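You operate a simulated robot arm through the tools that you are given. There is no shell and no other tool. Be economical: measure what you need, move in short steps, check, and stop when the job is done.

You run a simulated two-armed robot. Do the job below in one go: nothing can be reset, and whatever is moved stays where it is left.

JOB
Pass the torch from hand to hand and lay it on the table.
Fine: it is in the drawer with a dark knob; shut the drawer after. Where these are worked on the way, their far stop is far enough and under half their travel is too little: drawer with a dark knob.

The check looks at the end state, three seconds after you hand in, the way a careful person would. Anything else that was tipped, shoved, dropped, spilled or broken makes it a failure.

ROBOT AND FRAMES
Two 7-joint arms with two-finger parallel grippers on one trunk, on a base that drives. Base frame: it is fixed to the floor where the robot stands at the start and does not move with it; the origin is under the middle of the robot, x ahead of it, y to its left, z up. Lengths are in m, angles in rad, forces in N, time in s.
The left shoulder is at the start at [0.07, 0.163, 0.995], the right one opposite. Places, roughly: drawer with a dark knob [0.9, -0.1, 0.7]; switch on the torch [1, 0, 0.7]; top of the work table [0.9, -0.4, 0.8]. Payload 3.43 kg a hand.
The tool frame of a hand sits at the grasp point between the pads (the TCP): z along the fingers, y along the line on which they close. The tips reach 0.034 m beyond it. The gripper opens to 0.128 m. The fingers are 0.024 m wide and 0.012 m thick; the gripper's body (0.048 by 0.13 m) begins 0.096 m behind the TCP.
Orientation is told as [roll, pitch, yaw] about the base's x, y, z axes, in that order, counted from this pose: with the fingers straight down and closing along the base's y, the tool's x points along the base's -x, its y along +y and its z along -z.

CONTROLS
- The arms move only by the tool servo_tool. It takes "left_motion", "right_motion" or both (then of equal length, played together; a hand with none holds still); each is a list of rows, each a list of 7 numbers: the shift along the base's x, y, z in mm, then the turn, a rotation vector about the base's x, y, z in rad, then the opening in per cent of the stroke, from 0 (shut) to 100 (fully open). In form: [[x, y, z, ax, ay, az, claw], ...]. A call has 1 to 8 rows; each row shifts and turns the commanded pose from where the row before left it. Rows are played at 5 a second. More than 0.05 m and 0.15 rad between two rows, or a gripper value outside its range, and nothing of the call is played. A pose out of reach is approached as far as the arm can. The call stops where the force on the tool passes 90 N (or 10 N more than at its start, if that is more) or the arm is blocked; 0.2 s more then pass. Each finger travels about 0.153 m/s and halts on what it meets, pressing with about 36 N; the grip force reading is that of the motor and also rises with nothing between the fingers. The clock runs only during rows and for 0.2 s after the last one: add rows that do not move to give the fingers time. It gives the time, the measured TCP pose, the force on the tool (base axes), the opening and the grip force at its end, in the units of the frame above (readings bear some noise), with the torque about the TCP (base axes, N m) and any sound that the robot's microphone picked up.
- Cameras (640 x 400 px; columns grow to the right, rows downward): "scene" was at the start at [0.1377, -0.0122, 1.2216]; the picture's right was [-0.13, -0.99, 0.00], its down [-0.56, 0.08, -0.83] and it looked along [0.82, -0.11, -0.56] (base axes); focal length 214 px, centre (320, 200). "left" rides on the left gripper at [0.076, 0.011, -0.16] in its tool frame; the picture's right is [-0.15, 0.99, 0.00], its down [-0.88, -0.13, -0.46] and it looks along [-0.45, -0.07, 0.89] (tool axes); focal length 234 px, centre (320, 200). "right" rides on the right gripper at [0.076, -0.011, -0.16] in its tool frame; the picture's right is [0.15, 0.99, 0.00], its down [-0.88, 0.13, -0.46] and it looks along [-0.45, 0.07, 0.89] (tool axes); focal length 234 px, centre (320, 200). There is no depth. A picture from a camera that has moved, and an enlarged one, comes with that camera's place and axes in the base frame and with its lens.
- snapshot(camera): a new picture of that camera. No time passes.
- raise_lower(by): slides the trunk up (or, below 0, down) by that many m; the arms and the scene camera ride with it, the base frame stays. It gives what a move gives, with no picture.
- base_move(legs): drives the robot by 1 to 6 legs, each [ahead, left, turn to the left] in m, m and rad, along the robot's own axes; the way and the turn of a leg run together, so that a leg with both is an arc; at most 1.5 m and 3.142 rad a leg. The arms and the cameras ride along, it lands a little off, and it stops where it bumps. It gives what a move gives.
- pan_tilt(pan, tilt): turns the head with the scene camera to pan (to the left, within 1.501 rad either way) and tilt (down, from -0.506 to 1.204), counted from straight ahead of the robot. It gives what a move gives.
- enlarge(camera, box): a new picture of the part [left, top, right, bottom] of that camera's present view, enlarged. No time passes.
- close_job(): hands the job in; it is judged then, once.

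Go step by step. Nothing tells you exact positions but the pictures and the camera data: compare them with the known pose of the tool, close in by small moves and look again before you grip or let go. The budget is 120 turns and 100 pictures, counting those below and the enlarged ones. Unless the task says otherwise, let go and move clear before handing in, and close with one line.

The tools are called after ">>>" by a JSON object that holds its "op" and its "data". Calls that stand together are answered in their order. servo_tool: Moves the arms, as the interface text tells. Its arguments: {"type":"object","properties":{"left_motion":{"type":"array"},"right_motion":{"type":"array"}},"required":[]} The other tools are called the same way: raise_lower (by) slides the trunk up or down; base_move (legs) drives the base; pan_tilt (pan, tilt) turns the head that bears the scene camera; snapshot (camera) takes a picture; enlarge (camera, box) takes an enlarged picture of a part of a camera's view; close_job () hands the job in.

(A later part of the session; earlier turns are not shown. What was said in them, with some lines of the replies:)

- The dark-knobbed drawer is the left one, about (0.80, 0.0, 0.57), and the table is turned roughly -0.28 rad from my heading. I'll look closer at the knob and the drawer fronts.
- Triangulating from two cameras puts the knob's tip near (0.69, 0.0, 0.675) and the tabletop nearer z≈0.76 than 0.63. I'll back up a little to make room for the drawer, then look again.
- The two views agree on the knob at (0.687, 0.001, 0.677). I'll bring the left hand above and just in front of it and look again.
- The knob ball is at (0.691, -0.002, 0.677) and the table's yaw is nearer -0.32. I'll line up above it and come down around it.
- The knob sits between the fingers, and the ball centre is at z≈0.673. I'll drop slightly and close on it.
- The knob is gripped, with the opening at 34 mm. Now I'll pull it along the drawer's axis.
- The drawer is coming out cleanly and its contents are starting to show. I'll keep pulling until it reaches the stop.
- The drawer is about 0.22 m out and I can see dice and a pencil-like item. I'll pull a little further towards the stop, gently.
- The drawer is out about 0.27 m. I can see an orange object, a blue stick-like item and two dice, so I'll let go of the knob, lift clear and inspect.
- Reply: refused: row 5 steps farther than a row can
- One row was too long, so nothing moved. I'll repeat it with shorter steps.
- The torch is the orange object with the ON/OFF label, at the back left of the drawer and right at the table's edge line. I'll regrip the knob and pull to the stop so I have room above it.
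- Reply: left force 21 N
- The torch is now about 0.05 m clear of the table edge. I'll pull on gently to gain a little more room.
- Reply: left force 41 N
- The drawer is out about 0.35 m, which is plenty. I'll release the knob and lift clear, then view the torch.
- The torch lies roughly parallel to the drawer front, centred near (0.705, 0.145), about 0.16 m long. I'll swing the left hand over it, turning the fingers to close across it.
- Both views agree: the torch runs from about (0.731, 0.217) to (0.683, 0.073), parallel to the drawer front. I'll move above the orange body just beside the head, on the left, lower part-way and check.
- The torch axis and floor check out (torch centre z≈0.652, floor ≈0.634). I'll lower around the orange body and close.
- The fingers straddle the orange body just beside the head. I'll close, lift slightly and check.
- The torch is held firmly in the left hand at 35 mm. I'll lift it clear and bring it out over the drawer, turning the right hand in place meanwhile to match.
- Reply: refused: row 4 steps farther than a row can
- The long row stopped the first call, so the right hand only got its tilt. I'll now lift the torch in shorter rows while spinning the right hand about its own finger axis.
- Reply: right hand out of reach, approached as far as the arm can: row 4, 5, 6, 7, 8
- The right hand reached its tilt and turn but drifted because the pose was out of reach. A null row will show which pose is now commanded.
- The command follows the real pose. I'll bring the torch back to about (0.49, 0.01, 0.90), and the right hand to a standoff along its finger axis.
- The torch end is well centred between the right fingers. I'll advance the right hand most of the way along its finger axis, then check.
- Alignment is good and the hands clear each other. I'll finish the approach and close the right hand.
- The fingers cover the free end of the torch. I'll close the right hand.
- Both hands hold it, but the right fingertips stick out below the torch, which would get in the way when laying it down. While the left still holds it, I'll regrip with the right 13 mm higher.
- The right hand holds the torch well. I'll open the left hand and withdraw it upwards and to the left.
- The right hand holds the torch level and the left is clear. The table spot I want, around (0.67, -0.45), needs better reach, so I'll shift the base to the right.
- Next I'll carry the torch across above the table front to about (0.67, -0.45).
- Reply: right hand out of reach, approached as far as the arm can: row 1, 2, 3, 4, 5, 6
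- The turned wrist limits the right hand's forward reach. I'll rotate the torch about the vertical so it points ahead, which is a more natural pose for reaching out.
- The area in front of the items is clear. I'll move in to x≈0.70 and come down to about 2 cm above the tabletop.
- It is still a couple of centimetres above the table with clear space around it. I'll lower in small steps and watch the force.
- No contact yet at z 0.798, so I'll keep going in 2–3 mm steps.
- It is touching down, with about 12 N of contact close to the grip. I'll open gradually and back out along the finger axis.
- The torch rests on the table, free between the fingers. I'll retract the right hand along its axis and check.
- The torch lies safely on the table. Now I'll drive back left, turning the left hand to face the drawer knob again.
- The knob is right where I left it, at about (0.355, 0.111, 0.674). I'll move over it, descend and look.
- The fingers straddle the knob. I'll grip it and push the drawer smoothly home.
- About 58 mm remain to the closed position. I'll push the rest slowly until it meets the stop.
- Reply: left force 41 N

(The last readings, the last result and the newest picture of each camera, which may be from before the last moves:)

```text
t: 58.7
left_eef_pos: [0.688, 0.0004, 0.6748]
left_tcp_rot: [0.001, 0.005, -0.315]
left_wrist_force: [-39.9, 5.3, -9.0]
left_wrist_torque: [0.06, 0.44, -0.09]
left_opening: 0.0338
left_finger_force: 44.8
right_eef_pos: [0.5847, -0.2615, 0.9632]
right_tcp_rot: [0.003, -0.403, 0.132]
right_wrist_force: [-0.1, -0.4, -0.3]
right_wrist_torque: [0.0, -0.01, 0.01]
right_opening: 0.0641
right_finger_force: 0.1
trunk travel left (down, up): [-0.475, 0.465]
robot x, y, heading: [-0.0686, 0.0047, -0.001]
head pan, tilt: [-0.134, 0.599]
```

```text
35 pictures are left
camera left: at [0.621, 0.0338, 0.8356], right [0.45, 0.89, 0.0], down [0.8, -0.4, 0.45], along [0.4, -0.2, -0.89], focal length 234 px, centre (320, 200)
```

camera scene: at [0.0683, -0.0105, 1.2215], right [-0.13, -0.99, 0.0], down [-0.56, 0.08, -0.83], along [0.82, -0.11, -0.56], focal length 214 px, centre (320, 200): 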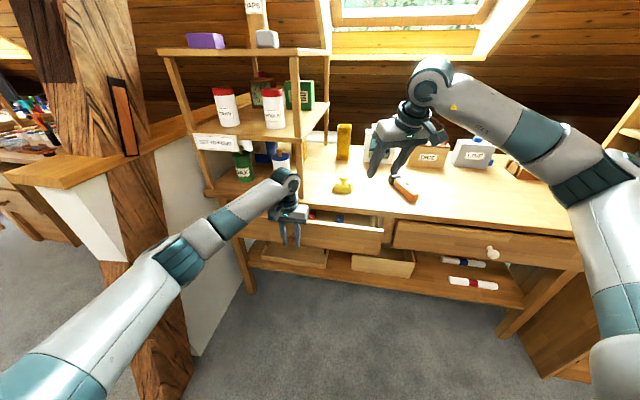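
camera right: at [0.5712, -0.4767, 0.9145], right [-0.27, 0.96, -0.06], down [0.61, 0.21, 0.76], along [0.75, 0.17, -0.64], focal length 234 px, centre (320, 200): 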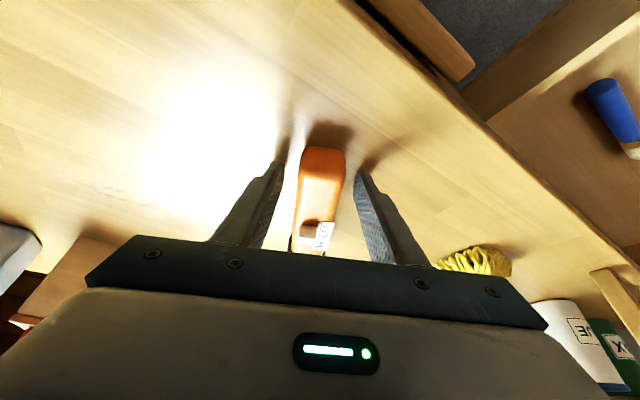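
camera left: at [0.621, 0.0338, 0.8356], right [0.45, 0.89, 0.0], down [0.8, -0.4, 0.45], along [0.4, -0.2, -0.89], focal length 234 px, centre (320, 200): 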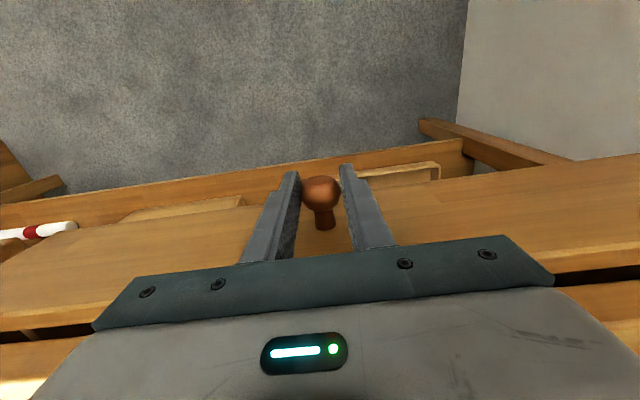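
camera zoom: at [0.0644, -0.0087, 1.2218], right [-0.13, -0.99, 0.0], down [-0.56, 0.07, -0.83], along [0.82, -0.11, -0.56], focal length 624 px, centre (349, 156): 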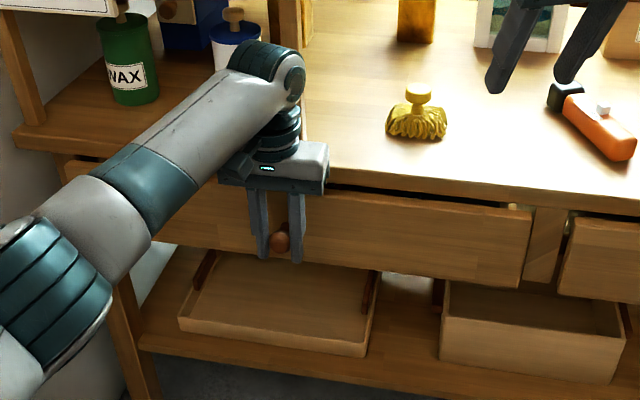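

The drawer is back at its closed stop, with the same knob position and 40 N of push. I'll release the knob, lift clear and take a final look.

>>> {"op": "servo_tool", "data": {"left_motion": [[0, 0, 0, 0, 0, 0, 20], [0, 0, 0, 0, 0, 0, 50], [0, 0, 0, 0, 0, 0, 50], [-3, 1, 40, 0, 0, 0, 50], [-5, 2, 45, 0, 0, 0, 50], [-20, 7, 40, 0, 0, 0, 50], [-40, 20, 20, 0, 0, 0, 50], [-40, 25, 0, 0, 0, 0, 50]]}}

>>> {"op": "snapshot", "data": {"camera": "scene"}}

>>> {"op": "enlarge", "data": {"camera": "scene", "box": [200, 150, 440, 280]}}

```text
t: 60.5
left_eef_pos: [0.5833, 0.0546, 0.8197]
left_tcp_rot: [-0.001, 0.0, -0.318]
left_wrist_force: [0.4, 1.1, 0.3]
left_wrist_torque: [-0.01, 0.01, -0.02]
left_opening: 0.064
left_finger_force: 0.1
right_eef_pos: [0.5856, -0.261, 0.9623]
right_tcp_rot: [0.002, -0.399, 0.132]
right_wrist_force: [0.6, 0.7, -0.5]
right_wrist_torque: [-0.03, 0.01, 0.03]
right_opening: 0.0642
right_finger_force: 0.1
trunk travel left (down, up): [-0.475, 0.465]
robot x, y, heading: [-0.0684, 0.0015, 0.004]
head pan, tilt: [-0.134, 0.599]
```

```text
34 pictures are left
camera scene: at [0.0672, -0.0085, 1.2216], right [-0.13, -0.99, 0.0], down [-0.56, 0.07, -0.83], along [0.82, -0.11, -0.56], focal length 214 px, centre (320, 200)
```

scene: 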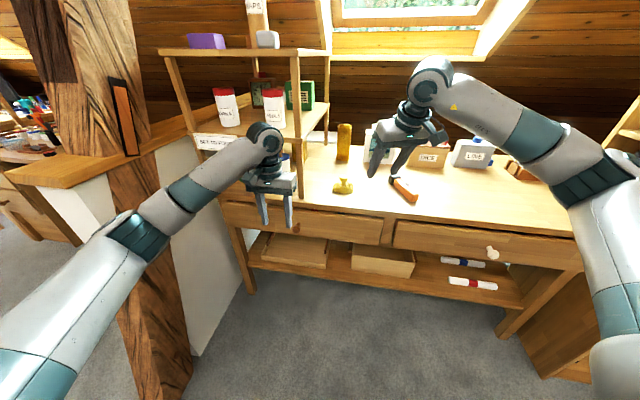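

```text
2.67 times, centred on (320, 215) of scene
camera zoom: at [0.0672, -0.0085, 1.2216], right [-0.13, -0.99, 0.0], down [-0.56, 0.07, -0.83], along [0.82, -0.11, -0.56], focal length 572 px, centre (320, 160)
```

zoom: 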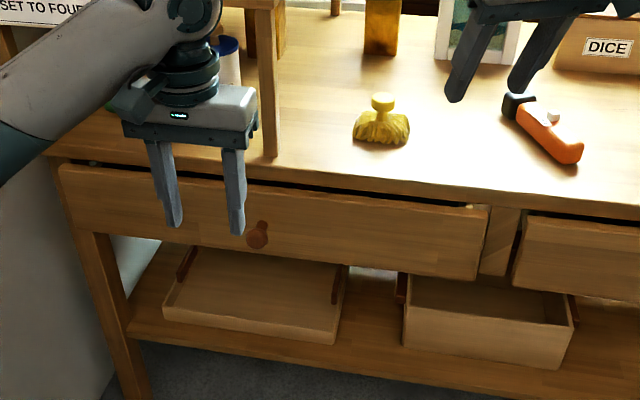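

The drawer is shut as it was at the start, the torch lies on the table, nothing else I can see has been disturbed, and both hands are clear.

>>> {"op": "close_job", "data": {}}

```text
The job is handed in.
```

The torch went from the left hand to the right and now lies on the table; the drawer with the dark knob is shut again, and the job is handed in.
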